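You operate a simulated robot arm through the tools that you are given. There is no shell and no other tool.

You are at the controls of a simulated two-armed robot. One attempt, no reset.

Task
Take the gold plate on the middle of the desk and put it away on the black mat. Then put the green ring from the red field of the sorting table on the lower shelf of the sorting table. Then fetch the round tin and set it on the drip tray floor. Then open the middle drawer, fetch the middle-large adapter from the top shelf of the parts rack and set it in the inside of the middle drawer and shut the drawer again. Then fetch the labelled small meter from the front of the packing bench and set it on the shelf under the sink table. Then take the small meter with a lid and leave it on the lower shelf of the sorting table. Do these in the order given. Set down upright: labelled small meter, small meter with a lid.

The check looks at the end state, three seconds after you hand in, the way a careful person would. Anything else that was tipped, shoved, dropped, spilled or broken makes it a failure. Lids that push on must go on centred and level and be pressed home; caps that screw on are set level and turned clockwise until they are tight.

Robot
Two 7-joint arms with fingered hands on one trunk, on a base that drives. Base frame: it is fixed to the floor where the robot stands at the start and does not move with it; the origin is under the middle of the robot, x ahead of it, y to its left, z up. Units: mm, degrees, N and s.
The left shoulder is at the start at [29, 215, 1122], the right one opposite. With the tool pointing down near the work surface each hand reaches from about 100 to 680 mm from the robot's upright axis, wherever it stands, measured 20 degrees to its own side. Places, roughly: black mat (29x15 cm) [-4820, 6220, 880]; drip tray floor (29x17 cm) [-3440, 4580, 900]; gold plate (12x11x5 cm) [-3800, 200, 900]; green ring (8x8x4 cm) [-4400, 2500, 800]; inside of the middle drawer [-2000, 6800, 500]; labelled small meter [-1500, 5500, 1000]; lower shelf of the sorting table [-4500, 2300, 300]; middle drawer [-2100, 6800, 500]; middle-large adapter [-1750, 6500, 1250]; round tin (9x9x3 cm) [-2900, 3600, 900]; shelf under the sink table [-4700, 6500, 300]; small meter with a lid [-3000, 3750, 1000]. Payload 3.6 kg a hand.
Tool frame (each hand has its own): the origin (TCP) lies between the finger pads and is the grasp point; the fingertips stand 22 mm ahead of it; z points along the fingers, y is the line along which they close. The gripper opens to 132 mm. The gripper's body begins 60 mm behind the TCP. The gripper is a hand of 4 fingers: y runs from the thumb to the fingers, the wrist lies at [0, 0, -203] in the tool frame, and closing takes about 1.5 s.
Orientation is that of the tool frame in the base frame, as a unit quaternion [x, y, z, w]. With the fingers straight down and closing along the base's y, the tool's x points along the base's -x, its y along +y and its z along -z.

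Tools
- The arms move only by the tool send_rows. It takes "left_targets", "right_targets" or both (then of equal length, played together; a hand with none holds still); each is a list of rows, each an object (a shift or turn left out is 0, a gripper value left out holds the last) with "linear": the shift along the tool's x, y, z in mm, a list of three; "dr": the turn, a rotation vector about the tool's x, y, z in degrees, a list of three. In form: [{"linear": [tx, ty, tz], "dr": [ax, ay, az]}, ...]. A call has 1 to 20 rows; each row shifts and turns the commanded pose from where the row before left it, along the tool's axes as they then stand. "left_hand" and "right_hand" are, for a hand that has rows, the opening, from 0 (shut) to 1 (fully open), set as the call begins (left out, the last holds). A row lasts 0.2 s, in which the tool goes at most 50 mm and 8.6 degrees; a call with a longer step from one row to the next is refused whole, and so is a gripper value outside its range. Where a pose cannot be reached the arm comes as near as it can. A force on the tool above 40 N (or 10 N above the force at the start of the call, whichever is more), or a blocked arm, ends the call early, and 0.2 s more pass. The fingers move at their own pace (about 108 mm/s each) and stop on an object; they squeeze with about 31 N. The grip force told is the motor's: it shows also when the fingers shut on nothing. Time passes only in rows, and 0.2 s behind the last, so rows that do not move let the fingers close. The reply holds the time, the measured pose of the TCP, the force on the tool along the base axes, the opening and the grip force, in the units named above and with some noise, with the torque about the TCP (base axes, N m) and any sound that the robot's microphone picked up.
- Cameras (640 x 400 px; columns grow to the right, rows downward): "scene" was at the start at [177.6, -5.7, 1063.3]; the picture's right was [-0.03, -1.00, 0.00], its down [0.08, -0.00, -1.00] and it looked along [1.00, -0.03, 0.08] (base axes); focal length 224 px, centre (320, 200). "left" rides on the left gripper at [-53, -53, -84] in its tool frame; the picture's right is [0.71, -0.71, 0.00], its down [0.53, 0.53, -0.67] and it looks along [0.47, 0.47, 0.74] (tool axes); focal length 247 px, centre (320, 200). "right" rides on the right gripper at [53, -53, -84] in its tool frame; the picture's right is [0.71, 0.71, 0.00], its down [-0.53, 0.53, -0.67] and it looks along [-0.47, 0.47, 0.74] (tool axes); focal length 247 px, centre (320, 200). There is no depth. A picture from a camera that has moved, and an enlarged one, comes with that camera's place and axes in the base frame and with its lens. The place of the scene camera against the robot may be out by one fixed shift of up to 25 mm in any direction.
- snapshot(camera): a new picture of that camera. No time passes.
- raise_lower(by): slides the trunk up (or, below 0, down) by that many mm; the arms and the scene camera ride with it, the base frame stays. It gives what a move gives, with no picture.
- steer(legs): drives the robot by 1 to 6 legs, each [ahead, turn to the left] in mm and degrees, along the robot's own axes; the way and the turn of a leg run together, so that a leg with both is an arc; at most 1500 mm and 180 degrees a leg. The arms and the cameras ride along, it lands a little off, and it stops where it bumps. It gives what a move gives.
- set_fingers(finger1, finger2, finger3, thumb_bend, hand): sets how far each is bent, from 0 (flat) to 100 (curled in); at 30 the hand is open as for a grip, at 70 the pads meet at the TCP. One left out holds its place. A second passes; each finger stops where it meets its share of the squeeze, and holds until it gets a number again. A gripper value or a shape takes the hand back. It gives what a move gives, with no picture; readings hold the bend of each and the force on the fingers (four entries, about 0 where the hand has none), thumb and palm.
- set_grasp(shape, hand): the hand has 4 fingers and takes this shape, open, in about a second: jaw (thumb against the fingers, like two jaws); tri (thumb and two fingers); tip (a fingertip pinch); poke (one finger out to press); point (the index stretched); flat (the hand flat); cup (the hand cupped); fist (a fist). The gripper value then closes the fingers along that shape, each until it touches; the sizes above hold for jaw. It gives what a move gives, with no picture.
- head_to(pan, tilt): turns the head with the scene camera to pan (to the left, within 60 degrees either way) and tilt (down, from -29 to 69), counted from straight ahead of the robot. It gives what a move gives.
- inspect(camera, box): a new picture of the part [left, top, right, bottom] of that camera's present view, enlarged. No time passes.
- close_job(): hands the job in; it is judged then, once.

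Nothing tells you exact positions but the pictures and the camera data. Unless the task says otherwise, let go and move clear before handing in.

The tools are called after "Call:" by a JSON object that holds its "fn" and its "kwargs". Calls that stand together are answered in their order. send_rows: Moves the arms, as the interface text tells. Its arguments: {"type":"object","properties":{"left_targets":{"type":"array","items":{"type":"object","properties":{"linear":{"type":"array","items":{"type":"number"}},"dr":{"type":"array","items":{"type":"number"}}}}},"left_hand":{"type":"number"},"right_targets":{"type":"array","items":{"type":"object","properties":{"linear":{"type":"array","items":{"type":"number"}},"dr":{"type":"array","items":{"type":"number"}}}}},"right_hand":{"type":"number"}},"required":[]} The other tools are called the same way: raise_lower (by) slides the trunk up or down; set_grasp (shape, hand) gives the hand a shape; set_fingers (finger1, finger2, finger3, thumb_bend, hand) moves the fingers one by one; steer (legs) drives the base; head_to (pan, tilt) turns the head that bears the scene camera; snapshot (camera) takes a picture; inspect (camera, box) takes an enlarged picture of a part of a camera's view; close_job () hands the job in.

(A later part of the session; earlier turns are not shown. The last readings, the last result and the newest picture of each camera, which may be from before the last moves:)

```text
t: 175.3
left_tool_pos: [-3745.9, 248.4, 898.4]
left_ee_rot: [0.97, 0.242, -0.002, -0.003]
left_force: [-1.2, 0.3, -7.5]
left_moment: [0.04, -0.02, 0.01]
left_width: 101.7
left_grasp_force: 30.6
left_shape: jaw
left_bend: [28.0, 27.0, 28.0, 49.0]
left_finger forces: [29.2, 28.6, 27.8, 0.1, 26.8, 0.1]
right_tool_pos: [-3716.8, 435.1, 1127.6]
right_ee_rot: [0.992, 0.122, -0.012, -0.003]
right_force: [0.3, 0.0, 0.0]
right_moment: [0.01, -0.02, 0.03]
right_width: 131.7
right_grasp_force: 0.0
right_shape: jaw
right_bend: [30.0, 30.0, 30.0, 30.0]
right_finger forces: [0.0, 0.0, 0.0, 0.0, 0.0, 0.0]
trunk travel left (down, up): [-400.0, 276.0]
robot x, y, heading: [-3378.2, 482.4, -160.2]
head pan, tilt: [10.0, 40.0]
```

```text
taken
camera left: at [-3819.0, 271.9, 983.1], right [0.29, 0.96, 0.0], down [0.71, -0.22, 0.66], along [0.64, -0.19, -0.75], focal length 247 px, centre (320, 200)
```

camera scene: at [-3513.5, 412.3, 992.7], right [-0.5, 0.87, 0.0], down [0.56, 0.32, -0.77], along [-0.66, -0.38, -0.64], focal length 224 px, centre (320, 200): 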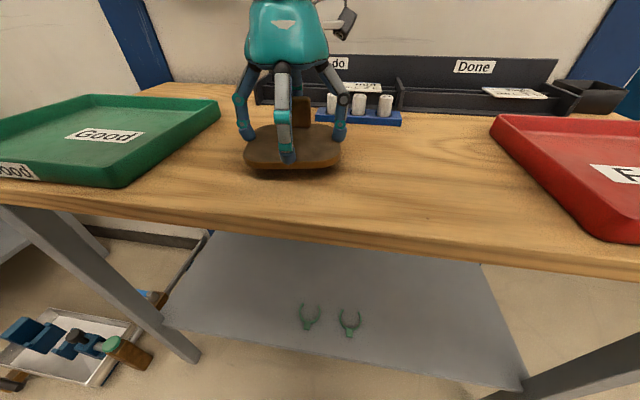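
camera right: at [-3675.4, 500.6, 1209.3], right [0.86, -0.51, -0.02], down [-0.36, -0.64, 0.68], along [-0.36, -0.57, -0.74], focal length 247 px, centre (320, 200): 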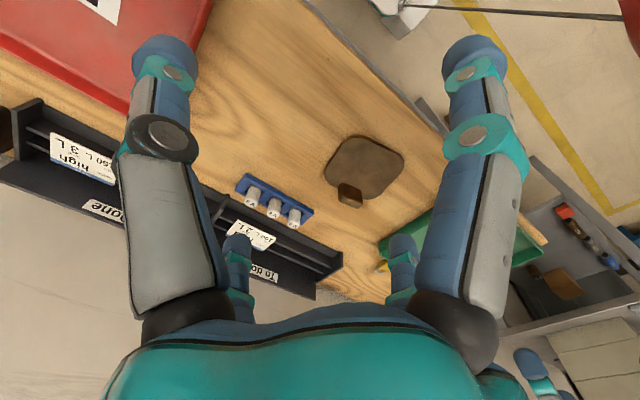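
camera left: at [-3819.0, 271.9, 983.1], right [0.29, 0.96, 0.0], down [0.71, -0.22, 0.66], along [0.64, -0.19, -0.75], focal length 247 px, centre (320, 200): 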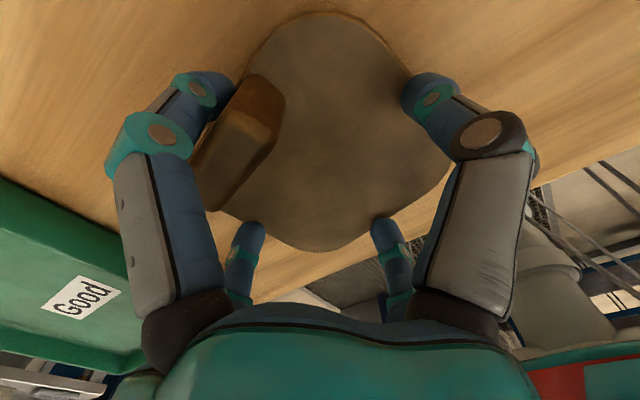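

The plate is held level (about 0.75 kg, no moment). I'll lift it, draw it in, back away from the desk and turn up the aisle.

Call:
{"fn": "send_rows", "kwargs": {"left_targets": [{"linear": [0, 0, -40]}, {"linear": [0, 0, -40]}, {"linear": [0, 0, -40]}, {"linear": [0, 0, -40]}, {"linear": [30, 10, -20]}, {"linear": [30, 10, 0]}, {"linear": [30, 10, 0]}, {"linear": [30, 10, 0]}]}}

Call:
{"fn": "steer", "kwargs": {"legs": [[-560, 0]]}}

Call:
{"fn": "steer", "kwargs": {"legs": [[0, -45]]}}

Call:
{"fn": "steer", "kwargs": {"legs": [[0, -47]]}}

Call:
{"fn": "snapshot", "kwargs": {"camera": "left"}}

```text
t: 177.1
left_tool_pos: [-3621.9, 269.8, 1080.3]
left_ee_rot: [0.97, 0.242, -0.002, -0.004]
left_force: [0.1, -0.5, -6.3]
left_moment: [0.03, -0.05, 0.03]
left_width: 101.7
left_grasp_force: 31.0
left_shape: jaw
left_bend: [28.0, 28.0, 28.0, 49.0]
left_finger forces: [29.4, 27.6, 27.3, 0.0, 26.5, 0.0]
right_tool_pos: [-3715.7, 437.0, 1127.6]
right_ee_rot: [0.992, 0.124, -0.013, -0.003]
right_force: [-0.4, -0.4, 0.2]
right_moment: [-0.01, -0.01, -0.03]
right_width: 131.9
right_grasp_force: 0.1
right_shape: jaw
right_bend: [30.0, 30.0, 30.0, 30.0]
right_finger forces: [0.0, 0.1, 0.1, 0.1, 0.1, 0.0]
trunk travel left (down, up): [-400.0, 276.0]
robot x, y, heading: [-3377.6, 485.1, -160.1]
head pan, tilt: [10.0, 40.0]
```

```text
t: 180.3
left_tool_pos: [-3093.1, 461.8, 1080.7]
left_ee_rot: [0.971, 0.241, -0.003, -0.002]
left_force: [0.3, 0.4, -7.5]
left_moment: [0.02, -0.01, 0.02]
left_width: 101.9
left_grasp_force: 31.0
left_shape: jaw
left_bend: [28.0, 28.0, 28.0, 49.0]
left_finger forces: [29.4, 27.6, 27.3, 0.0, 26.4, 0.0]
right_tool_pos: [-3187.1, 629.4, 1127.9]
right_ee_rot: [0.993, 0.121, -0.012, -0.002]
right_force: [0.2, 0.3, 1.1]
right_moment: [-0.03, 0.01, 0.01]
right_width: 132.0
right_grasp_force: 0.1
right_shape: jaw
right_bend: [30.0, 30.0, 30.0, 30.0]
right_finger forces: [0.1, 0.0, 0.0, 0.1, 0.0, 0.0]
trunk travel left (down, up): [-400.0, 276.0]
robot x, y, heading: [-2849.7, 677.1, -160.5]
head pan, tilt: [10.0, 40.0]
```

```text
t: 182.8
left_tool_pos: [-3173.9, 695.2, 1080.3]
left_ee_rot: [0.989, -0.148, -0.002, -0.003]
left_force: [-0.2, 0.2, -8.2]
left_moment: [-0.03, -0.08, 0.0]
left_width: 101.9
left_grasp_force: 31.3
left_shape: jaw
left_bend: [28.0, 28.0, 28.0, 49.0]
left_finger forces: [29.2, 26.8, 27.3, 0.0, 26.5, 0.0]
right_tool_pos: [-3122.7, 880.3, 1128.7]
right_ee_rot: [0.964, -0.266, -0.011, -0.008]
right_force: [0.2, 0.0, -0.8]
right_moment: [0.04, -0.01, 0.0]
right_width: 132.0
right_grasp_force: 0.1
right_shape: jaw
right_bend: [30.0, 30.0, 30.0, 30.0]
right_finger forces: [0.1, 0.1, 0.0, 0.0, 0.1, 0.1]
trunk travel left (down, up): [-400.0, 276.0]
robot x, y, heading: [-2864.5, 641.0, 155.1]
head pan, tilt: [10.0, 40.0]
```

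```text
t: 185.7
left_tool_pos: [-3028.4, 905.8, 1082.9]
left_ee_rot: [0.844, -0.537, -0.002, -0.003]
left_force: [0.2, 0.5, 0.1]
left_moment: [0.02, 0.06, -0.01]
left_width: 35.7
left_grasp_force: 31.0
left_shape: jaw
left_bend: [85.0, 83.0, 85.0, 90.0]
left_finger forces: [0.1, 0.1, 0.1, 0.0, 0.0, 0.0]
right_tool_pos: [-2855.8, 989.9, 1129.5]
right_ee_rot: [0.773, -0.635, -0.009, -0.01]
right_force: [0.4, 0.3, -0.3]
right_moment: [0.02, 0.04, 0.0]
right_width: 132.2
right_grasp_force: 0.0
right_shape: jaw
right_bend: [30.0, 30.0, 30.0, 30.0]
right_finger forces: [0.0, 0.0, 0.0, 0.0, 0.1, 0.0]
trunk travel left (down, up): [-400.0, 276.0]
robot x, y, heading: [-2903.2, 632.7, 107.8]
head pan, tilt: [10.0, 40.0]
stopped in leg 1: the robot was blocked; the commanded pose is now the measured one
```

```text
taken
camera left: at [-3002.6, 977.3, 1166.6], right [0.94, -0.34, 0.0], down [-0.25, -0.7, 0.66], along [-0.23, -0.62, -0.75], focal length 247 px, centre (320, 200)
```

left: 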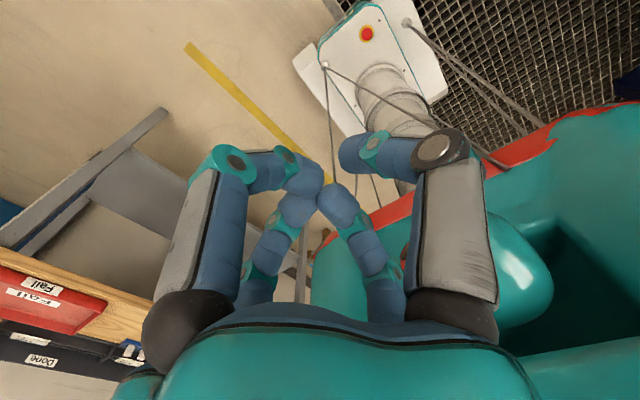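

The grip is now empty: the plate slipped out during the last turn, which ended with a jolt. I need to find where it lies.

Call:
{"fn": "head_to", "kwargs": {"pan": 20, "tilt": 55}}

Call:
{"fn": "snapshot", "kwargs": {"camera": "scene"}}

Call:
{"fn": "head_to", "kwargs": {"pan": 60, "tilt": 45}}

Call:
{"fn": "snapshot", "kwargs": {"camera": "scene"}}

Call:
{"fn": "head_to", "kwargs": {"pan": -40, "tilt": 50}}

Call:
{"fn": "snapshot", "kwargs": {"camera": "scene"}}

Call:
{"fn": "snapshot", "kwargs": {"camera": "right"}}

```text
t: 186.5
left_tool_pos: [-3033.0, 906.6, 1081.6]
left_ee_rot: [0.843, -0.538, -0.001, -0.003]
left_force: [-0.4, -0.9, -0.8]
left_moment: [0.02, 0.0, 0.0]
left_width: 35.4
left_grasp_force: 30.4
left_shape: jaw
left_bend: [85.0, 83.0, 85.0, 90.0]
left_finger forces: [0.0, 0.0, 0.0, 0.1, 0.0, 0.0]
right_tool_pos: [-2860.5, 990.6, 1130.3]
right_ee_rot: [0.773, -0.634, -0.008, -0.011]
right_force: [0.5, 0.0, -0.7]
right_moment: [0.02, -0.02, 0.02]
right_width: 131.9
right_grasp_force: 0.1
right_shape: jaw
right_bend: [30.0, 30.0, 30.0, 30.0]
right_finger forces: [0.1, 0.1, 0.0, 0.0, 0.1, 0.0]
trunk travel left (down, up): [-400.0, 276.0]
robot x, y, heading: [-2905.1, 629.2, 107.6]
head pan, tilt: [20.0, 55.0]
```

```text
taken
camera scene: at [-2959.7, 757.2, 972.2], right [0.79, 0.61, 0.0], down [0.5, -0.65, -0.57], along [-0.35, 0.45, -0.82], focal length 224 px, centre (320, 200)
```

scene: 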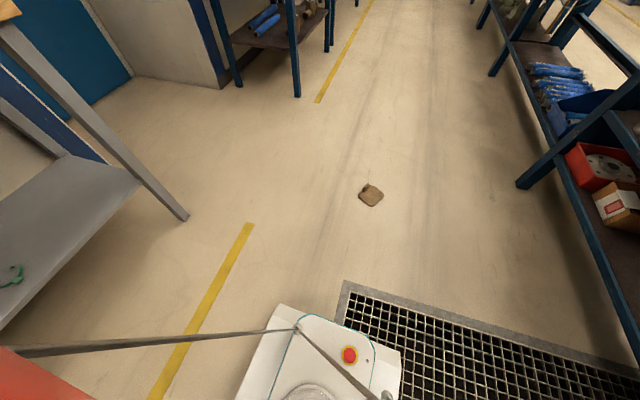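

```text
t: 187.6
left_tool_pos: [-3031.8, 906.6, 1081.8]
left_ee_rot: [0.843, -0.537, -0.001, -0.004]
left_force: [1.1, 0.3, 0.0]
left_moment: [-0.03, -0.04, 0.01]
left_width: 35.4
left_grasp_force: 30.9
left_shape: jaw
left_bend: [85.0, 83.0, 85.0, 90.0]
left_finger forces: [0.0, 0.0, 0.0, 0.1, 0.0, 0.0]
right_tool_pos: [-2859.2, 989.3, 1129.9]
right_ee_rot: [0.773, -0.634, -0.009, -0.011]
right_force: [0.3, 0.5, -0.4]
right_moment: [0.0, 0.02, -0.01]
right_width: 131.9
right_grasp_force: 0.0
right_shape: jaw
right_bend: [30.0, 30.0, 30.0, 30.0]
right_finger forces: [0.0, 0.1, 0.0, 0.1, 0.0, 0.1]
trunk travel left (down, up): [-400.0, 276.0]
robot x, y, heading: [-2907.2, 630.7, 107.8]
head pan, tilt: [60.0, 45.0]
```

```text
taken
camera scene: at [-2995.2, 717.3, 985.6], right [0.21, 0.98, 0.0], down [0.69, -0.15, -0.71], along [-0.69, 0.15, -0.71], focal length 224 px, centre (320, 200)
```

scene: 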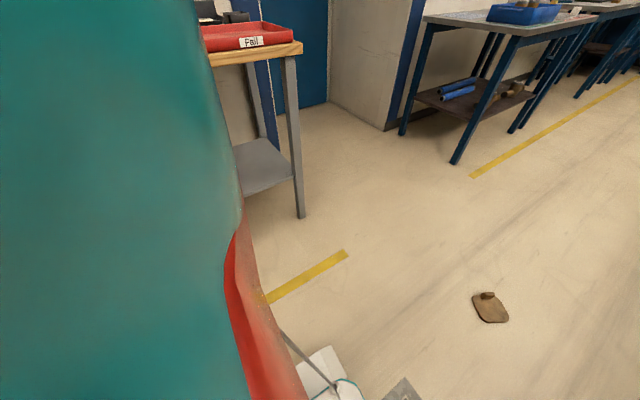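

```text
t: 189.3
left_tool_pos: [-3032.2, 906.7, 1081.1]
left_ee_rot: [0.844, -0.536, -0.001, -0.003]
left_force: [0.4, 0.2, 0.0]
left_moment: [0.05, -0.01, 0.01]
left_width: 35.3
left_grasp_force: 31.1
left_shape: jaw
left_bend: [85.0, 83.0, 85.0, 90.0]
left_finger forces: [0.0, 0.0, 0.0, 0.0, 0.0, 0.0]
right_tool_pos: [-2860.4, 989.8, 1130.4]
right_ee_rot: [0.773, -0.634, -0.008, -0.011]
right_force: [-0.6, 0.1, 0.5]
right_moment: [-0.03, 0.01, 0.0]
right_width: 132.0
right_grasp_force: 0.0
right_shape: jaw
right_bend: [30.0, 30.0, 30.0, 30.0]
right_finger forces: [0.0, 0.1, 0.0, 0.0, 0.0, 0.0]
trunk travel left (down, up): [-400.0, 276.0]
robot x, y, heading: [-2903.3, 630.5, 107.9]
head pan, tilt: [-40.0, 50.0]
```

```text
taken
camera scene: at [-2886.7, 771.4, 978.7], right [0.93, -0.38, 0.0], down [-0.29, -0.71, -0.64], along [0.24, 0.59, -0.77], focal length 224 px, centre (320, 200)
```

scene: 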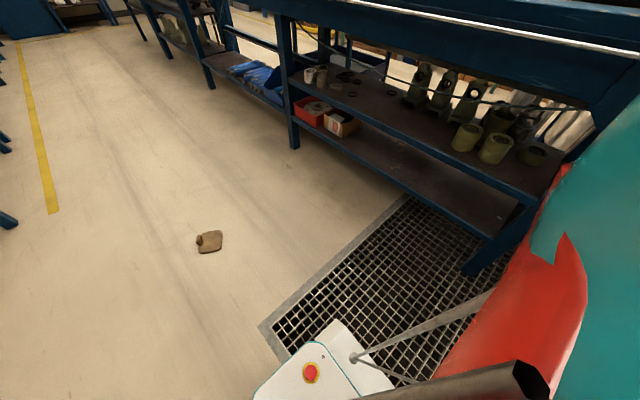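

```text
taken
camera right: at [-2797.9, 945.2, 1211.3], right [-0.56, -0.83, -0.02], down [-0.62, 0.4, 0.68], along [-0.55, 0.39, -0.73], focal length 247 px, centre (320, 200)
```

right: 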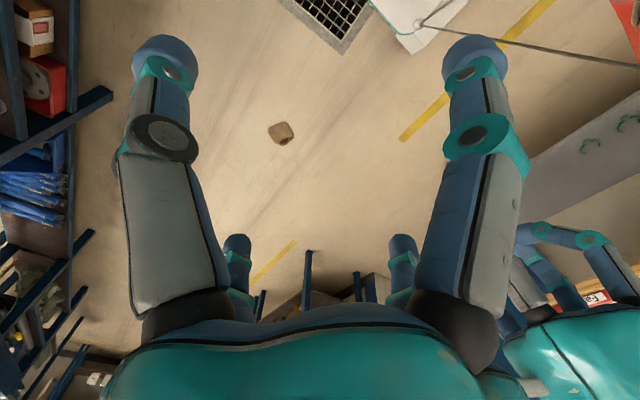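

The plate lies upright on the floor at about (-3180, 1488), apparently unharmed. My turns pivot about a point 50 mm ahead of centre, which shifts the hands sideways relative to the body, so I'll recentre hands after turns. Next: open and move the left hand out, then position to pick the plate off the floor.

Call:
{"fn": "send_rows", "kwargs": {"left_targets": [{"linear": [0, 40, 0]}, {"linear": [0, 40, 0]}, {"linear": [0, 40, 0]}, {"linear": [0, 40, 0]}, {"linear": [0, 0, 0]}, {"linear": [0, 0, 0]}, {"linear": [0, 0, 0]}, {"linear": [0, 0, 0]}], "left_hand": 1}}

Call:
{"fn": "steer", "kwargs": {"legs": [[0, -22]]}}

Call:
{"fn": "steer", "kwargs": {"legs": [[450, 0]]}}

Call:
{"fn": "head_to", "kwargs": {"pan": 40, "tilt": 60}}

Call:
{"fn": "snapshot", "kwargs": {"camera": "scene"}}

```text
t: 191.1
left_tool_pos: [-3176.3, 838.5, 1080.8]
left_ee_rot: [0.844, -0.536, -0.001, -0.004]
left_force: [-0.7, -0.4, 0.9]
left_moment: [0.0, -0.01, -0.01]
left_width: 132.0
left_grasp_force: 0.0
left_shape: jaw
left_bend: [30.0, 30.0, 30.0, 30.0]
left_finger forces: [0.0, 0.1, 0.0, 0.0, 0.0, 0.0]
right_tool_pos: [-2860.8, 990.0, 1129.9]
right_ee_rot: [0.774, -0.633, -0.008, -0.011]
right_force: [-0.3, 0.8, -0.9]
right_moment: [0.01, 0.01, -0.03]
right_width: 132.1
right_grasp_force: 0.0
right_shape: jaw
right_bend: [30.0, 30.0, 30.0, 30.0]
right_finger forces: [0.0, 0.0, 0.1, 0.0, 0.0, 0.0]
trunk travel left (down, up): [-400.0, 276.0]
robot x, y, heading: [-2909.2, 630.8, 108.0]
head pan, tilt: [-40.0, 50.0]
```

```text
t: 192.7
left_tool_pos: [-3077.1, 922.1, 1079.7]
left_ee_rot: [0.725, -0.689, -0.001, -0.004]
left_force: [-0.2, 0.6, 0.2]
left_moment: [0.04, 0.02, 0.03]
left_width: 132.2
left_grasp_force: 0.1
left_shape: jaw
left_bend: [30.0, 30.0, 30.0, 30.0]
left_finger forces: [0.0, 0.0, 0.1, 0.0, 0.0, 0.0]
right_tool_pos: [-2728.3, 943.3, 1130.7]
right_ee_rot: [-0.637, 0.77, 0.006, 0.012]
right_force: [0.5, -0.5, 0.0]
right_moment: [-0.01, -0.02, 0.01]
right_width: 132.2
right_grasp_force: 0.1
right_shape: jaw
right_bend: [30.0, 30.0, 30.0, 30.0]
right_finger forces: [0.0, 0.1, 0.1, 0.0, 0.0, 0.0]
trunk travel left (down, up): [-400.0, 276.0]
robot x, y, heading: [-2926.1, 628.3, 85.7]
head pan, tilt: [-40.0, 50.0]
```

```text
t: 195.4
left_tool_pos: [-3041.3, 1374.4, 1081.0]
left_ee_rot: [0.723, -0.691, 0.001, -0.004]
left_force: [-0.9, 0.3, 1.0]
left_moment: [-0.01, -0.04, 0.04]
left_width: 131.8
left_grasp_force: 0.1
left_shape: jaw
left_bend: [30.0, 30.0, 30.0, 30.0]
left_finger forces: [0.0, 0.1, 0.0, 0.1, 0.0, 0.0]
right_tool_pos: [-2690.4, 1393.1, 1129.0]
right_ee_rot: [-0.634, 0.773, 0.005, 0.013]
right_force: [-0.1, -0.3, 0.0]
right_moment: [-0.05, -0.02, 0.0]
right_width: 132.3
right_grasp_force: 0.1
right_shape: jaw
right_bend: [30.0, 30.0, 30.0, 30.0]
right_finger forces: [0.0, 0.1, 0.1, 0.0, 0.0, 0.0]
trunk travel left (down, up): [-400.0, 276.0]
robot x, y, heading: [-2885.5, 1080.0, 85.1]
head pan, tilt: [-40.0, 50.0]
```

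```text
t: 196.9
left_tool_pos: [-3040.7, 1373.2, 1082.1]
left_ee_rot: [0.723, -0.69, 0.0, -0.003]
left_force: [1.0, 0.3, -0.5]
left_moment: [0.01, -0.01, -0.01]
left_width: 131.6
left_grasp_force: 0.1
left_shape: jaw
left_bend: [30.0, 30.0, 30.0, 30.0]
left_finger forces: [0.0, 0.0, 0.0, 0.0, 0.0, 0.0]
right_tool_pos: [-2689.7, 1392.5, 1131.6]
right_ee_rot: [-0.634, 0.773, 0.005, 0.013]
right_force: [0.1, 0.1, -0.6]
right_moment: [-0.01, 0.0, -0.02]
right_width: 132.0
right_grasp_force: 0.0
right_shape: jaw
right_bend: [30.0, 30.0, 30.0, 30.0]
right_finger forces: [0.1, 0.0, 0.0, 0.1, 0.0, 0.0]
trunk travel left (down, up): [-400.0, 276.0]
robot x, y, heading: [-2886.0, 1074.8, 85.5]
head pan, tilt: [40.0, 60.0]
```

```text
taken
camera scene: at [-2907.1, 1206.6, 966.1], right [0.82, 0.58, 0.0], down [0.5, -0.71, -0.5], along [-0.29, 0.41, -0.87], focal length 224 px, centre (320, 200)
```

scene: 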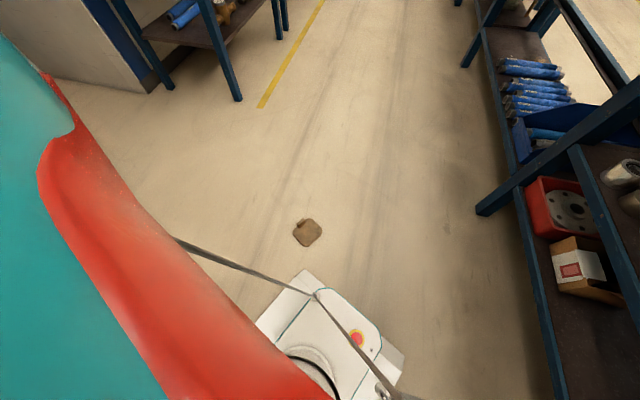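

The plate is at (385, 325) in my frame. I'll drive 70 mm closer and lower the trunk fully so the left hand can reach the floor.

Call:
{"fn": "steer", "kwargs": {"legs": [[70, 0]]}}

Call:
{"fn": "raise_lower", "kwargs": {"by": -400}}

Call:
{"fn": "head_to", "kwargs": {"pan": 40, "tilt": 55}}

Call:
{"fn": "snapshot", "kwargs": {"camera": "scene"}}

Call:
{"fn": "snapshot", "kwargs": {"camera": "left"}}

```text
t: 198.0
left_tool_pos: [-3034.8, 1444.1, 1079.8]
left_ee_rot: [0.723, -0.691, 0.001, -0.003]
left_force: [1.3, 0.3, -0.2]
left_moment: [-0.05, -0.01, -0.03]
left_width: 132.1
left_grasp_force: 0.0
left_shape: jaw
left_bend: [30.0, 30.0, 30.0, 30.0]
left_finger forces: [0.1, 0.0, 0.0, 0.0, 0.1, 0.1]
right_tool_pos: [-2685.2, 1464.8, 1130.5]
right_ee_rot: [-0.634, 0.773, 0.006, 0.012]
right_force: [0.7, -0.7, -0.6]
right_moment: [-0.04, 0.02, -0.02]
right_width: 132.1
right_grasp_force: 0.1
right_shape: jaw
right_bend: [30.0, 30.0, 30.0, 30.0]
right_finger forces: [0.0, 0.0, 0.1, 0.0, 0.0, 0.1]
trunk travel left (down, up): [-400.0, 276.0]
robot x, y, heading: [-2880.8, 1147.7, 85.2]
head pan, tilt: [40.0, 60.0]
```

```text
t: 201.8
left_tool_pos: [-3047.3, 1454.8, 653.9]
left_ee_rot: [0.721, -0.69, 0.049, 0.038]
left_force: [-0.9, -0.3, -0.2]
left_moment: [-0.02, 0.01, 0.07]
left_width: 131.8
left_grasp_force: 0.0
left_shape: jaw
left_bend: [30.0, 30.0, 30.0, 30.0]
left_finger forces: [0.0, 0.1, 0.0, 0.0, 0.0, 0.1]
right_tool_pos: [-2700.8, 1451.6, 744.3]
right_ee_rot: [-0.638, 0.769, 0.011, 0.032]
right_force: [0.2, -0.1, 0.2]
right_moment: [-0.01, 0.01, 0.02]
right_width: 132.1
right_grasp_force: 0.0
right_shape: jaw
right_bend: [30.0, 30.0, 30.0, 30.0]
right_finger forces: [0.0, 0.0, 0.0, 0.1, 0.0, 0.0]
trunk travel left (down, up): [0.0, 676.0]
robot x, y, heading: [-2881.7, 1146.9, 85.4]
head pan, tilt: [40.0, 60.0]
```

```text
t: 202.4
left_tool_pos: [-3047.5, 1453.8, 652.8]
left_ee_rot: [0.721, -0.69, 0.048, 0.038]
left_force: [-0.9, 1.1, 0.8]
left_moment: [-0.03, 0.0, -0.01]
left_width: 131.9
left_grasp_force: 0.1
left_shape: jaw
left_bend: [30.0, 30.0, 30.0, 30.0]
left_finger forces: [0.1, 0.0, 0.0, 0.1, 0.0, 0.0]
right_tool_pos: [-2701.8, 1451.0, 744.6]
right_ee_rot: [-0.638, 0.769, 0.01, 0.031]
right_force: [0.6, -0.2, 0.3]
right_moment: [0.05, 0.0, -0.02]
right_width: 131.9
right_grasp_force: 0.1
right_shape: jaw
right_bend: [30.0, 30.0, 30.0, 30.0]
right_finger forces: [0.0, 0.1, 0.0, 0.0, 0.0, 0.0]
trunk travel left (down, up): [0.0, 676.0]
robot x, y, heading: [-2881.2, 1147.4, 85.5]
head pan, tilt: [40.0, 55.0]
```

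```text
taken
camera scene: at [-2917.3, 1271.1, 564.4], right [0.81, 0.58, 0.04], down [0.49, -0.65, -0.58], along [-0.31, 0.49, -0.81], focal length 224 px, centre (320, 200)
```

scene: 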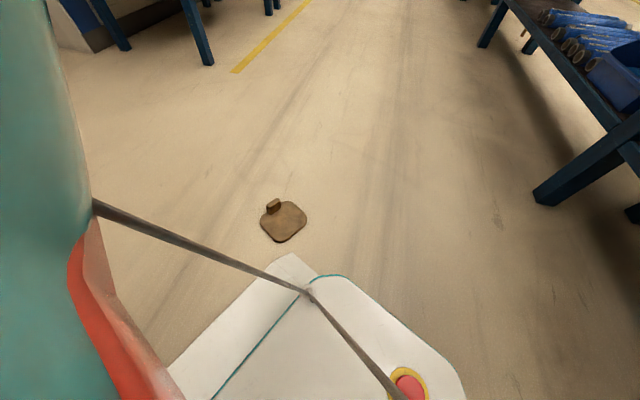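

```text
taken
camera left: at [-2997.0, 1520.8, 731.3], right [0.74, -0.67, 0.09], down [-0.51, -0.46, 0.72], along [-0.44, -0.58, -0.69], focal length 247 px, centre (320, 200)
```

left: 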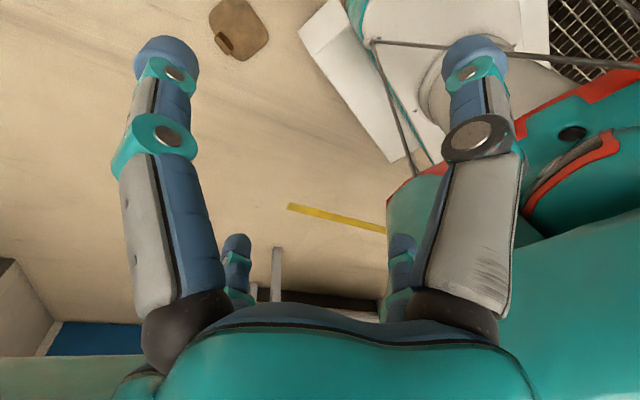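

The trunk lowering has tilted the robot slightly, so something on the right side may be resting on the bench. I'll look right.

Call:
{"fn": "head_to", "kwargs": {"pan": -60, "tilt": 0}}

Call:
{"fn": "snapshot", "kwargs": {"camera": "scene"}}

Call:
{"fn": "snapshot", "kwargs": {"camera": "right"}}

```text
t: 204.2
left_tool_pos: [-3046.6, 1454.3, 653.1]
left_ee_rot: [0.721, -0.69, 0.047, 0.038]
left_force: [0.6, -1.0, 0.2]
left_moment: [0.05, -0.03, -0.02]
left_width: 132.1
left_grasp_force: 0.1
left_shape: jaw
left_bend: [30.0, 30.0, 30.0, 30.0]
left_finger forces: [0.0, 0.0, 0.0, 0.0, 0.0, 0.0]
right_tool_pos: [-2702.5, 1450.8, 744.5]
right_ee_rot: [-0.639, 0.768, 0.008, 0.031]
right_force: [-0.4, -0.8, -0.3]
right_moment: [0.0, -0.01, -0.01]
right_width: 132.1
right_grasp_force: 0.1
right_shape: jaw
right_bend: [30.0, 30.0, 30.0, 30.0]
right_finger forces: [0.0, 0.1, 0.0, 0.1, 0.0, 0.0]
trunk travel left (down, up): [0.0, 676.0]
robot x, y, heading: [-2880.1, 1146.1, 85.8]
head pan, tilt: [-60.0, 0.0]
```

```text
taken
camera scene: at [-2797.0, 1249.1, 651.1], right [0.43, -0.9, -0.02], down [0.02, 0.03, -1.0], along [0.9, 0.43, 0.03], focal length 224 px, centre (320, 200)
```

scene: 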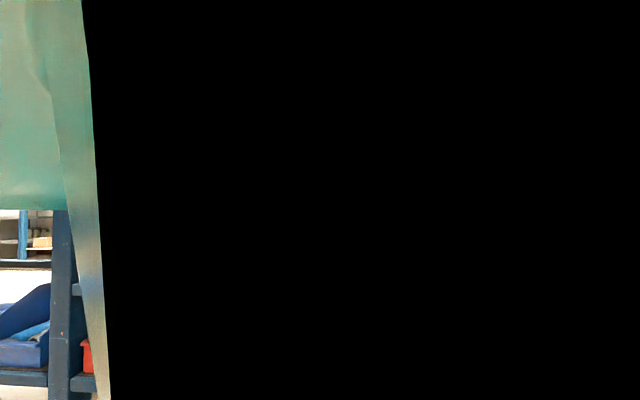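

```text
taken
camera right: at [-2662.4, 1384.3, 824.1], right [-0.82, -0.56, -0.06], down [-0.44, 0.58, 0.68], along [-0.35, 0.59, -0.73], focal length 247 px, centre (320, 200)
```

right: 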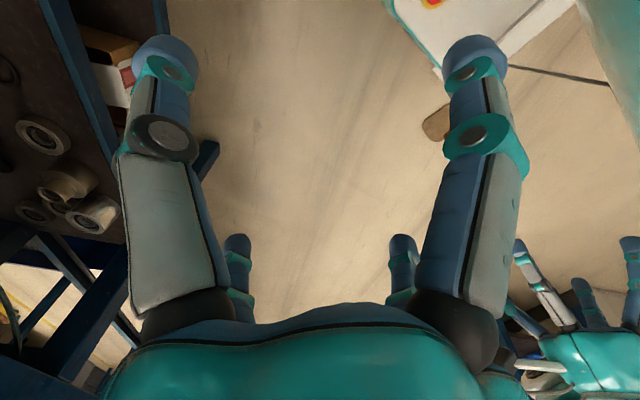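

The right arm is over the bench side. I'll raise the trunk again and reposition so that the plate is picked with the right hand from the wall side, keeping clear of the bench.

Call:
{"fn": "raise_lower", "kwargs": {"by": 400}}

Call:
{"fn": "snapshot", "kwargs": {"camera": "scene"}}

Call:
{"fn": "snapshot", "kwargs": {"camera": "right"}}

```text
t: 208.0
left_tool_pos: [-3033.5, 1462.6, 1052.3]
left_ee_rot: [0.72, -0.69, 0.045, 0.051]
left_force: [-0.5, -0.3, 0.4]
left_moment: [0.02, 0.0, -0.03]
left_width: 132.2
left_grasp_force: 0.0
left_shape: jaw
left_bend: [30.0, 30.0, 30.0, 30.0]
left_finger forces: [0.0, 0.0, 0.0, 0.1, 0.0, 0.0]
right_tool_pos: [-2685.2, 1461.7, 1130.8]
right_ee_rot: [-0.634, 0.773, 0.006, 0.012]
right_force: [-0.1, 0.1, 0.2]
right_moment: [0.02, -0.02, 0.01]
right_width: 131.8
right_grasp_force: 0.1
right_shape: jaw
right_bend: [30.0, 30.0, 30.0, 30.0]
right_finger forces: [0.0, 0.0, 0.0, 0.0, 0.0, 0.1]
trunk travel left (down, up): [-400.0, 276.0]
robot x, y, heading: [-2879.6, 1146.7, 85.3]
head pan, tilt: [-60.0, 0.0]
```

```text
taken
camera scene: at [-2782.5, 1260.8, 1056.5], right [0.43, -0.9, 0.0], down [0.0, 0.0, -1.0], along [0.9, 0.43, 0.0], focal length 224 px, centre (320, 200)
```

scene: 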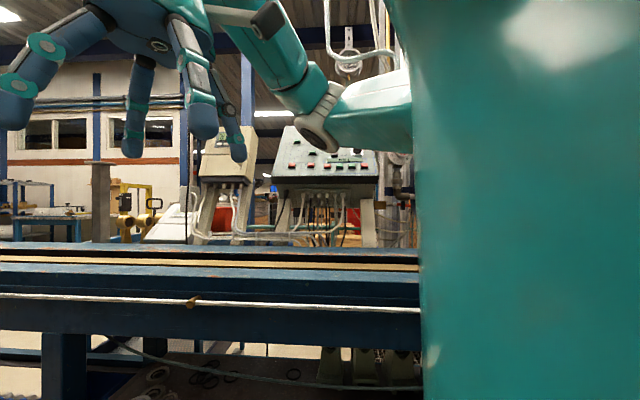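

```text
taken
camera right: at [-2644.2, 1397.3, 1212.6], right [-0.83, -0.55, -0.02], down [-0.42, 0.6, 0.68], along [-0.36, 0.57, -0.73], focal length 247 px, centre (320, 200)
```

right: 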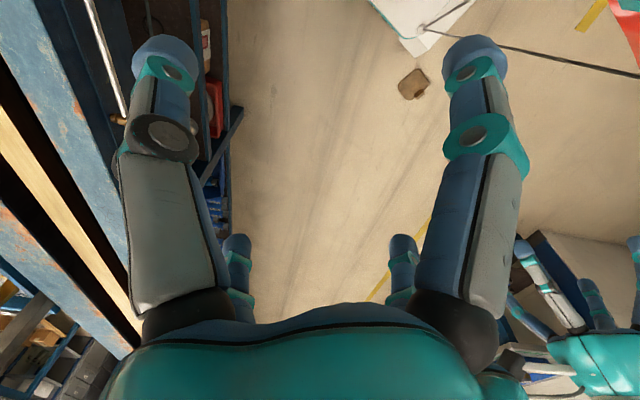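

The robot is level again, only the left hand is left tipped by about 8°. I'll level it, and then turn left in steps to go round to the wall side of the plate.

Call:
{"fn": "send_rows", "kwargs": {"left_targets": [{"linear": [0, 0, 0], "dr": [0.4, -4, 0]}, {"linear": [0, 0, -28], "dr": [0.3, -3.8, 0]}]}}

Call:
{"fn": "steer", "kwargs": {"legs": [[0, 37]]}}

Call:
{"fn": "steer", "kwargs": {"legs": [[0, 37]]}}

Call:
{"fn": "steer", "kwargs": {"legs": [[0, 36]]}}

Call:
{"fn": "head_to", "kwargs": {"pan": 0, "tilt": 50}}

Call:
{"fn": "snapshot", "kwargs": {"camera": "scene"}}

```text
t: 208.6
left_tool_pos: [-3032.3, 1464.5, 1081.8]
left_ee_rot: [0.723, -0.691, -0.001, 0.0]
left_force: [0.6, -0.3, 0.2]
left_moment: [0.0, 0.01, 0.01]
left_width: 131.9
left_grasp_force: 0.1
left_shape: jaw
left_bend: [30.0, 30.0, 30.0, 30.0]
left_finger forces: [0.0, 0.0, 0.0, 0.0, 0.0, 0.0]
right_tool_pos: [-2684.3, 1463.1, 1131.5]
right_ee_rot: [-0.634, 0.773, 0.005, 0.013]
right_force: [-0.4, 0.2, 0.5]
right_moment: [0.0, -0.02, 0.0]
right_width: 132.2
right_grasp_force: 0.1
right_shape: jaw
right_bend: [30.0, 30.0, 30.0, 30.0]
right_finger forces: [0.0, 0.0, 0.1, 0.1, 0.0, 0.1]
trunk travel left (down, up): [-400.0, 276.0]
robot x, y, heading: [-2885.5, 1149.4, 85.4]
head pan, tilt: [-60.0, 0.0]
```

```text
t: 210.8
left_tool_pos: [-3192.4, 1303.3, 1081.5]
left_ee_rot: [0.906, -0.423, 0.0, 0.0]
left_force: [1.1, 1.1, 0.1]
left_moment: [-0.02, 0.0, 0.0]
left_width: 131.8
left_grasp_force: 0.0
left_shape: jaw
left_bend: [30.0, 30.0, 30.0, 30.0]
left_finger forces: [0.0, 0.1, 0.2, 0.0, 0.0, 0.1]
right_tool_pos: [-2914.4, 1514.2, 1131.6]
right_ee_rot: [0.849, -0.528, -0.008, -0.009]
right_force: [0.3, -0.5, -0.4]
right_moment: [0.04, 0.0, 0.0]
right_width: 132.0
right_grasp_force: 0.1
right_shape: jaw
right_bend: [30.0, 30.0, 30.0, 30.0]
right_finger forces: [0.0, 0.0, 0.0, 0.0, 0.1, 0.1]
trunk travel left (down, up): [-400.0, 276.0]
robot x, y, heading: [-2855.4, 1159.3, 122.3]
head pan, tilt: [-60.0, 0.0]
```

```text
t: 213.0
left_tool_pos: [-3210.7, 1070.2, 1082.2]
left_ee_rot: [0.994, -0.11, 0.0, -0.001]
left_force: [1.3, 1.0, 0.6]
left_moment: [-0.01, 0.03, 0.01]
left_width: 132.1
left_grasp_force: 0.1
left_shape: jaw
left_bend: [30.0, 30.0, 30.0, 30.0]
left_finger forces: [0.1, 0.0, 0.1, 0.0, 0.0, 0.0]
right_tool_pos: [-3115.6, 1405.9, 1130.6]
right_ee_rot: [0.973, -0.231, -0.012, -0.006]
right_force: [-0.3, 0.9, -1.2]
right_moment: [0.01, -0.02, -0.01]
right_width: 132.1
right_grasp_force: 0.1
right_shape: jaw
right_bend: [30.0, 30.0, 30.0, 30.0]
right_finger forces: [0.0, 0.0, 0.1, 0.0, 0.0, 0.0]
trunk travel left (down, up): [-400.0, 276.0]
robot x, y, heading: [-2842.1, 1186.8, 159.6]
head pan, tilt: [-60.0, 0.0]
```

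```text
t: 215.2
left_tool_pos: [-3073.3, 874.9, 1081.7]
left_ee_rot: [0.979, 0.205, 0.001, -0.001]
left_force: [-0.4, -0.6, 1.2]
left_moment: [0.0, -0.03, -0.02]
left_width: 131.7
left_grasp_force: 0.1
left_shape: jaw
left_bend: [30.0, 30.0, 30.0, 30.0]
left_finger forces: [0.1, 0.0, 0.0, 0.0, 0.0, 0.0]
right_tool_pos: [-3197.1, 1199.9, 1131.0]
right_ee_rot: [0.996, 0.085, -0.013, -0.003]
right_force: [0.2, 0.0, -0.2]
right_moment: [0.01, -0.02, -0.01]
right_width: 131.9
right_grasp_force: 0.1
right_shape: jaw
right_bend: [30.0, 30.0, 30.0, 30.0]
right_finger forces: [0.1, 0.1, 0.0, 0.1, 0.0, 0.0]
trunk travel left (down, up): [-400.0, 276.0]
robot x, y, heading: [-2854.0, 1213.4, -164.5]
head pan, tilt: [-60.0, 0.0]
```

```text
t: 216.5
left_tool_pos: [-3071.8, 874.2, 1082.5]
left_ee_rot: [0.979, 0.205, 0.0, 0.0]
left_force: [0.2, -0.6, -0.1]
left_moment: [0.01, -0.01, -0.03]
left_width: 131.7
left_grasp_force: 0.1
left_shape: jaw
left_bend: [30.0, 30.0, 30.0, 30.0]
left_finger forces: [0.1, 0.1, 0.1, 0.0, 0.0, 0.0]
right_tool_pos: [-3195.3, 1200.4, 1133.0]
right_ee_rot: [0.996, 0.085, -0.013, -0.004]
right_force: [0.0, -0.1, -0.5]
right_moment: [0.05, 0.01, 0.02]
right_width: 132.1
right_grasp_force: 0.1
right_shape: jaw
right_bend: [30.0, 30.0, 30.0, 30.0]
right_finger forces: [0.1, 0.1, 0.0, 0.0, 0.1, 0.0]
trunk travel left (down, up): [-400.0, 276.0]
robot x, y, heading: [-2859.9, 1214.4, -164.4]
head pan, tilt: [0.0, 50.0]
```

```text
taken
camera scene: at [-2991.9, 1169.3, 978.7], right [-0.27, 0.96, 0.0], down [0.74, 0.2, -0.64], along [-0.62, -0.17, -0.77], focal length 224 px, centre (320, 200)
```

scene: 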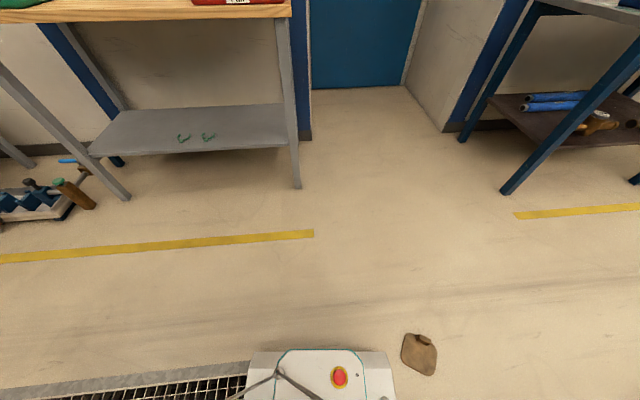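

The plate now lies at (239 ahead, 346 right) in my frame, well placed for the right hand, with free space around. I'll lower the trunk in two steps, checking that the robot stays level.

Call:
{"fn": "raise_lower", "kwargs": {"by": -250}}

Call:
{"fn": "raise_lower", "kwargs": {"by": -90}}

Call:
{"fn": "snapshot", "kwargs": {"camera": "right"}}

Call:
{"fn": "snapshot", "kwargs": {"camera": "scene"}}

```text
t: 219.1
left_tool_pos: [-3072.3, 874.6, 833.3]
left_ee_rot: [0.979, 0.205, 0.0, 0.001]
left_force: [0.5, 0.0, 0.2]
left_moment: [-0.02, -0.01, 0.01]
left_width: 132.0
left_grasp_force: 0.1
left_shape: jaw
left_bend: [30.0, 30.0, 30.0, 30.0]
left_finger forces: [0.1, 0.0, 0.0, 0.0, 0.0, 0.1]
right_tool_pos: [-3194.8, 1200.3, 883.0]
right_ee_rot: [0.996, 0.086, -0.015, -0.002]
right_force: [-0.1, -0.2, -0.6]
right_moment: [0.01, -0.02, -0.02]
right_width: 131.9
right_grasp_force: 0.1
right_shape: jaw
right_bend: [30.0, 30.0, 30.0, 30.0]
right_finger forces: [0.0, 0.0, 0.0, 0.0, 0.0, 0.0]
trunk travel left (down, up): [-150.0, 526.0]
robot x, y, heading: [-2850.1, 1209.9, -164.3]
head pan, tilt: [0.0, 50.0]
```

```text
t: 220.3
left_tool_pos: [-3075.8, 874.4, 736.7]
left_ee_rot: [0.978, 0.206, 0.016, -0.001]
left_force: [0.5, -0.3, 0.0]
left_moment: [0.0, 0.0, 0.03]
left_width: 131.7
left_grasp_force: 0.0
left_shape: jaw
left_bend: [30.0, 30.0, 30.0, 30.0]
left_finger forces: [0.1, 0.0, 0.0, 0.1, 0.0, 0.1]
right_tool_pos: [-3194.3, 1199.9, 792.3]
right_ee_rot: [0.996, 0.086, -0.014, -0.003]
right_force: [0.2, -0.2, -1.7]
right_moment: [-0.01, -0.03, 0.04]
right_width: 132.0
right_grasp_force: 0.1
right_shape: jaw
right_bend: [30.0, 30.0, 30.0, 30.0]
right_finger forces: [0.1, 0.0, 0.0, 0.0, 0.0, 0.0]
trunk travel left (down, up): [-60.0, 616.0]
robot x, y, heading: [-2856.0, 1210.7, -164.4]
head pan, tilt: [0.0, 50.0]
```

```text
taken
camera right: at [-3149.6, 1262.0, 874.6], right [0.82, -0.58, -0.03], down [-0.41, -0.61, 0.68], along [-0.41, -0.54, -0.73], focal length 247 px, centre (320, 200)
```

right: 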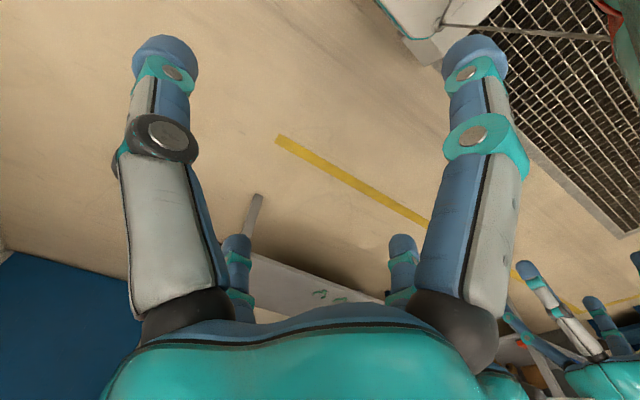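

```text
taken
camera scene: at [-2997.7, 1168.0, 626.2], right [-0.27, 0.96, 0.0], down [0.74, 0.2, -0.64], along [-0.62, -0.17, -0.77], focal length 224 px, centre (320, 200)
```

scene: 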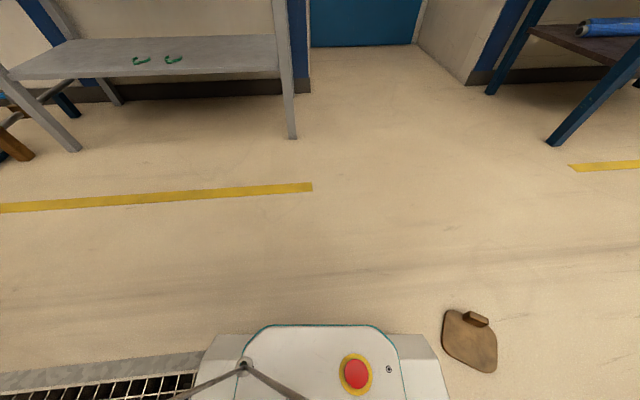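

The robot is level. I'll bring the right hand over the plate, level and turn it to line up with the plate, and look from above.

Call:
{"fn": "send_rows", "kwargs": {"right_targets": [{"linear": [9.1, -39.3, 25], "dr": [-0.5, 1.6, 0]}, {"linear": [9.1, -39.3, 25]}, {"linear": [9.1, -39.3, 25]}, {"linear": [9.1, -39.3, 25]}, {"linear": [9.1, -39.3, 25]}, {"linear": [9.1, -39.3, 25]}, {"linear": [9.1, -39.3, 25]}, {"linear": [0, 0, 48], "dr": [0, 0, 7.2]}, {"linear": [0, 0, 48], "dr": [0, 0, 7.2]}, {"linear": [0, 0, 48], "dr": [0, 0, 7.2]}, {"linear": [0, 0, 48], "dr": [0, 0, 7.2]}, {"linear": [0, 0, 48], "dr": [0, 0, 7.2]}, {"linear": [0, 0, 45]}]}}

Call:
{"fn": "snapshot", "kwargs": {"camera": "right"}}

```text
t: 223.1
left_tool_pos: [-3075.1, 873.3, 736.8]
left_ee_rot: [0.978, 0.206, 0.017, -0.001]
left_force: [1.2, 0.0, 0.1]
left_moment: [0.0, -0.02, 0.02]
left_width: 132.0
left_grasp_force: 0.2
left_shape: jaw
left_bend: [30.0, 30.0, 30.0, 30.0]
left_finger forces: [0.0, 0.0, 0.0, 0.1, 0.0, 0.0]
right_tool_pos: [-3232.1, 1294.2, 582.5]
right_ee_rot: [0.997, -0.071, 0.004, -0.002]
right_force: [0.1, -0.3, 0.8]
right_moment: [-0.01, 0.01, 0.01]
right_width: 131.8
right_grasp_force: 0.0
right_shape: jaw
right_bend: [30.0, 30.0, 30.0, 30.0]
right_finger forces: [0.0, 0.0, 0.0, 0.0, 0.1, 0.0]
right hand out of reach, approached as far as the arm can: row 3, 4, 5, 6, 7, 8, 9, 10, 11, 12
trunk travel left (down, up): [-60.0, 616.0]
robot x, y, heading: [-2855.8, 1214.1, -164.6]
head pan, tilt: [0.0, 50.0]
```

```text
taken
camera right: at [-3171.9, 1338.5, 666.0], right [0.6, -0.8, 0.0], down [-0.6, -0.45, 0.66], along [-0.53, -0.4, -0.75], focal length 247 px, centre (320, 200)
```

right: 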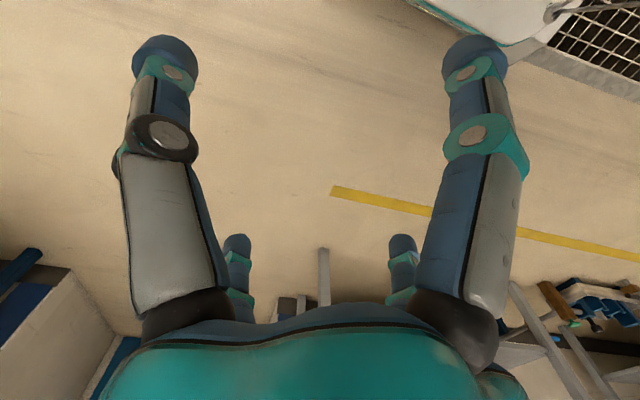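

Call:
{"fn": "send_rows", "kwargs": {"right_targets": [{"linear": [0, 0, 0]}, {"linear": [0, 0, 0]}, {"linear": [0, 0, 0]}]}}

```text
t: 223.9
left_tool_pos: [-3075.6, 874.9, 735.5]
left_ee_rot: [0.978, 0.206, 0.016, -0.001]
left_force: [-0.8, -0.2, -0.6]
left_moment: [-0.04, 0.0, 0.02]
left_width: 131.9
left_grasp_force: 0.0
left_shape: jaw
left_bend: [30.0, 30.0, 30.0, 30.0]
left_finger forces: [0.0, 0.0, 0.0, 0.0, 0.1, 0.0]
right_tool_pos: [-3231.6, 1293.7, 584.8]
right_ee_rot: [0.997, -0.071, 0.004, -0.002]
right_force: [-0.4, 0.6, 1.2]
right_moment: [-0.01, 0.02, -0.02]
right_width: 132.1
right_grasp_force: 0.1
right_shape: jaw
right_bend: [30.0, 30.0, 30.0, 30.0]
right_finger forces: [0.1, 0.0, 0.0, 0.0, 0.1, 0.0]
trunk travel left (down, up): [-60.0, 616.0]
robot x, y, heading: [-2855.8, 1213.3, -164.6]
head pan, tilt: [0.0, 50.0]
```

Call:
{"fn": "send_rows", "kwargs": {"right_targets": [{"linear": [0, 0, 40]}, {"linear": [0, 0, 40]}, {"linear": [0, 0, 40]}, {"linear": [0, 0, 40]}, {"linear": [0, 0, 40]}, {"linear": [0, 0, 40]}]}}

```text
t: 225.3
left_tool_pos: [-3076.7, 873.6, 736.1]
left_ee_rot: [0.978, 0.207, 0.016, -0.001]
left_force: [-0.3, -0.6, -0.3]
left_moment: [-0.02, -0.02, -0.02]
left_width: 132.1
left_grasp_force: 0.2
left_shape: jaw
left_bend: [30.0, 30.0, 30.0, 30.0]
left_finger forces: [0.0, 0.0, 0.0, 0.1, 0.0, 0.1]
right_tool_pos: [-3228.8, 1298.0, 341.3]
right_ee_rot: [0.998, -0.07, 0.003, -0.003]
right_force: [0.5, 0.5, -0.7]
right_moment: [-0.02, 0.01, 0.01]
right_width: 132.2
right_grasp_force: 0.0
right_shape: jaw
right_bend: [30.0, 30.0, 30.0, 30.0]
right_finger forces: [0.1, 0.0, 0.1, 0.0, 0.0, 0.0]
trunk travel left (down, up): [-60.0, 616.0]
robot x, y, heading: [-2854.6, 1214.3, -164.5]
head pan, tilt: [0.0, 50.0]
```

Call:
{"fn": "send_rows", "kwargs": {"right_targets": [{"linear": [5, -38, 0]}, {"linear": [5, -38, 0]}, {"linear": [5, -38, 0]}, {"linear": [5, -38, 0]}, {"linear": [5, -37, 0]}]}}

Call:
{"fn": "snapshot", "kwargs": {"camera": "right"}}

```text
t: 226.5
left_tool_pos: [-3077.0, 872.5, 736.8]
left_ee_rot: [0.978, 0.206, 0.017, -0.002]
left_force: [-0.5, 0.1, 0.3]
left_moment: [0.01, 0.02, -0.03]
left_width: 132.1
left_grasp_force: 0.0
left_shape: jaw
left_bend: [30.0, 30.0, 30.0, 30.0]
left_finger forces: [0.0, 0.0, 0.0, 0.0, 0.0, 0.0]
right_tool_pos: [-3173.2, 1481.8, 343.8]
right_ee_rot: [0.998, -0.07, 0.002, -0.002]
right_force: [-0.3, 0.2, -1.0]
right_moment: [-0.02, -0.01, 0.01]
right_width: 131.8
right_grasp_force: 0.1
right_shape: jaw
right_bend: [30.0, 30.0, 30.0, 30.0]
right_finger forces: [0.0, 0.0, 0.1, 0.0, 0.0, 0.0]
trunk travel left (down, up): [-60.0, 616.0]
robot x, y, heading: [-2852.6, 1212.6, -164.6]
head pan, tilt: [0.0, 50.0]
```

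```text
taken
camera right: at [-3113.2, 1526.2, 425.6], right [0.6, -0.8, 0.0], down [-0.6, -0.45, 0.66], along [-0.53, -0.4, -0.75], focal length 247 px, centre (320, 200)
```

right: 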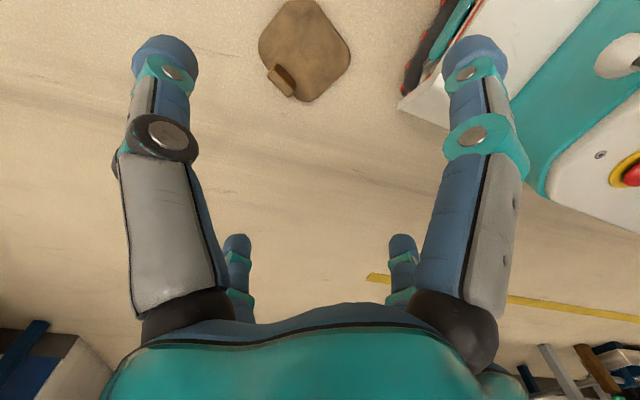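

Call:
{"fn": "inspect", "kwargs": {"camera": "right", "box": [230, 0, 390, 110]}}

```text
3.64 times, centred on (310, 55) of right
camera zoom: at [-3113.2, 1526.2, 425.6], right [0.6, -0.8, 0.0], down [-0.6, -0.45, 0.66], along [-0.53, -0.4, -0.75], focal length 898 px, centre (356, 727)
```

zoom: 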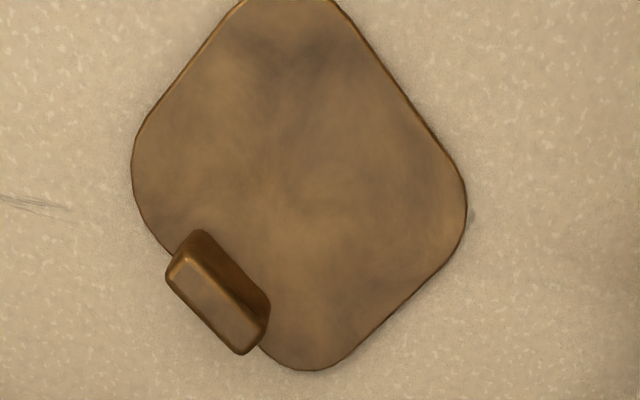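

The plate's sides line up with the hand (x from -76 to 30, y from -68 to 47 in the tool frame). I'll shift by (-23, -10.5) and descend to just above it.

Call:
{"fn": "send_rows", "kwargs": {"right_targets": [{"linear": [-23, -10.5, 20]}, {"linear": [0, 0, 45]}, {"linear": [0, 0, 45]}, {"linear": [0, 0, 45]}, {"linear": [0, 0, 45]}, {"linear": [0, 0, 44]}]}}

Call:
{"fn": "snapshot", "kwargs": {"camera": "right"}}

```text
t: 227.9
left_tool_pos: [-3075.7, 873.5, 735.8]
left_ee_rot: [0.979, 0.205, 0.017, -0.002]
left_force: [0.0, -0.6, -0.7]
left_moment: [0.01, 0.0, -0.03]
left_width: 131.9
left_grasp_force: 0.1
left_shape: jaw
left_bend: [30.0, 30.0, 30.0, 30.0]
left_finger forces: [0.0, 0.0, 0.0, 0.0, 0.0, 0.0]
right_tool_pos: [-3194.8, 1493.2, 99.0]
right_ee_rot: [0.997, -0.071, 0.004, -0.002]
right_force: [-0.1, -0.4, 0.6]
right_moment: [-0.01, 0.01, 0.0]
right_width: 132.0
right_grasp_force: 0.1
right_shape: jaw
right_bend: [30.0, 30.0, 30.0, 30.0]
right_finger forces: [0.1, 0.0, 0.0, 0.0, 0.1, 0.0]
trunk travel left (down, up): [-60.0, 616.0]
robot x, y, heading: [-2854.6, 1215.2, -164.3]
head pan, tilt: [0.0, 50.0]
```

```text
taken
camera right: at [-3135.2, 1538.2, 182.5], right [0.6, -0.8, 0.0], down [-0.6, -0.45, 0.66], along [-0.53, -0.4, -0.75], focal length 247 px, centre (320, 200)
```

right: 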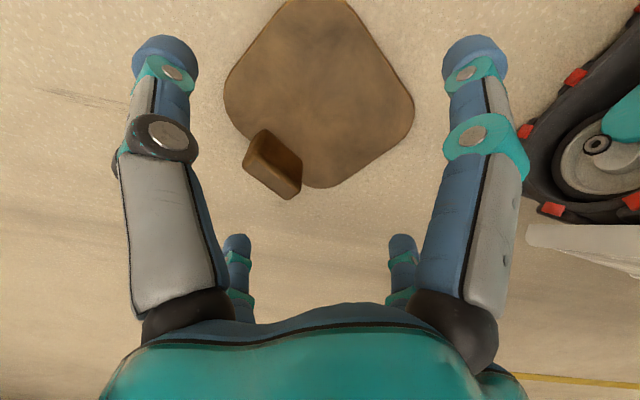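

Centred within about a millimetre. I'll lower to the floor around the plate and close the hand.

Call:
{"fn": "send_rows", "kwargs": {"right_targets": [{"linear": [0, 0, 30]}, {"linear": [0, 0, 25]}, {"linear": [0, 0, 10]}, {"linear": [0, 0, 5]}, {"linear": [0, 0, 0]}]}}

Call:
{"fn": "send_rows", "kwargs": {"right_targets": [{"linear": [0, 0, 0]}, {"linear": [0, 0, 0]}, {"linear": [0, 0, 0]}, {"linear": [0, 0, 0]}, {"linear": [0, 0, 0]}, {"linear": [0, 0, 0]}, {"linear": [0, 0, 0]}, {"linear": [0, 0, 0]}, {"linear": [0, 0, 0]}], "right_hand": 0}}

Call:
{"fn": "snapshot", "kwargs": {"camera": "right"}}

```text
t: 229.1
left_tool_pos: [-3076.0, 873.6, 736.5]
left_ee_rot: [0.978, 0.206, 0.016, -0.002]
left_force: [-0.8, 0.0, 0.5]
left_moment: [-0.03, 0.01, 0.02]
left_width: 132.0
left_grasp_force: 0.1
left_shape: jaw
left_bend: [30.0, 30.0, 30.0, 30.0]
left_finger forces: [0.1, 0.1, 0.0, 0.1, 0.0, 0.0]
right_tool_pos: [-3194.4, 1495.7, 31.1]
right_ee_rot: [0.998, -0.07, 0.003, -0.002]
right_force: [-0.2, 0.1, 0.2]
right_moment: [-0.03, 0.01, 0.03]
right_width: 132.1
right_grasp_force: 0.0
right_shape: jaw
right_bend: [30.0, 30.0, 30.0, 30.0]
right_finger forces: [0.0, 0.0, 0.0, 0.1, 0.1, 0.0]
trunk travel left (down, up): [-60.0, 616.0]
robot x, y, heading: [-2855.9, 1213.2, -164.5]
head pan, tilt: [0.0, 50.0]
```

```text
t: 231.1
left_tool_pos: [-3075.6, 872.8, 736.7]
left_ee_rot: [0.978, 0.207, 0.016, -0.002]
left_force: [0.2, 0.6, 0.3]
left_moment: [0.0, 0.02, 0.0]
left_width: 131.9
left_grasp_force: 0.1
left_shape: jaw
left_bend: [30.0, 30.0, 30.0, 30.0]
left_finger forces: [0.0, 0.0, 0.1, 0.1, 0.0, 0.0]
right_tool_pos: [-3195.1, 1494.0, 30.2]
right_ee_rot: [0.997, -0.071, 0.003, -0.002]
right_force: [-2.5, -0.7, 10.0]
right_moment: [-0.55, -0.32, -0.44]
right_width: 100.3
right_grasp_force: 31.1
right_shape: jaw
right_bend: [27.0, 27.0, 28.0, 50.0]
right_finger forces: [28.0, 28.1, 28.3, 0.0, 25.7, 0.0]
trunk travel left (down, up): [-60.0, 616.0]
robot x, y, heading: [-2856.9, 1209.4, -164.5]
head pan, tilt: [0.0, 50.0]
```

```text
taken
camera right: at [-3135.2, 1539.8, 113.6], right [0.6, -0.8, 0.0], down [-0.6, -0.45, 0.66], along [-0.53, -0.4, -0.75], focal length 247 px, centre (320, 200)
```

right: 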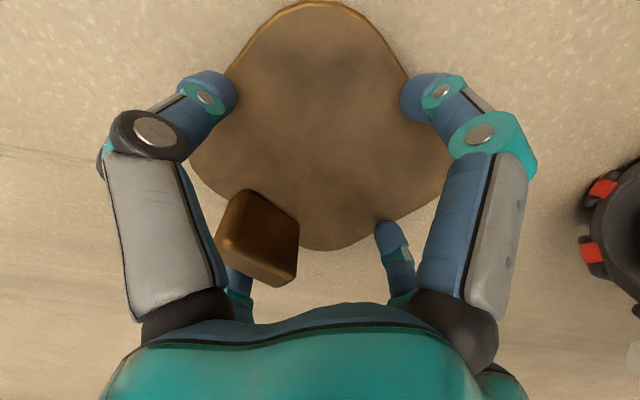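

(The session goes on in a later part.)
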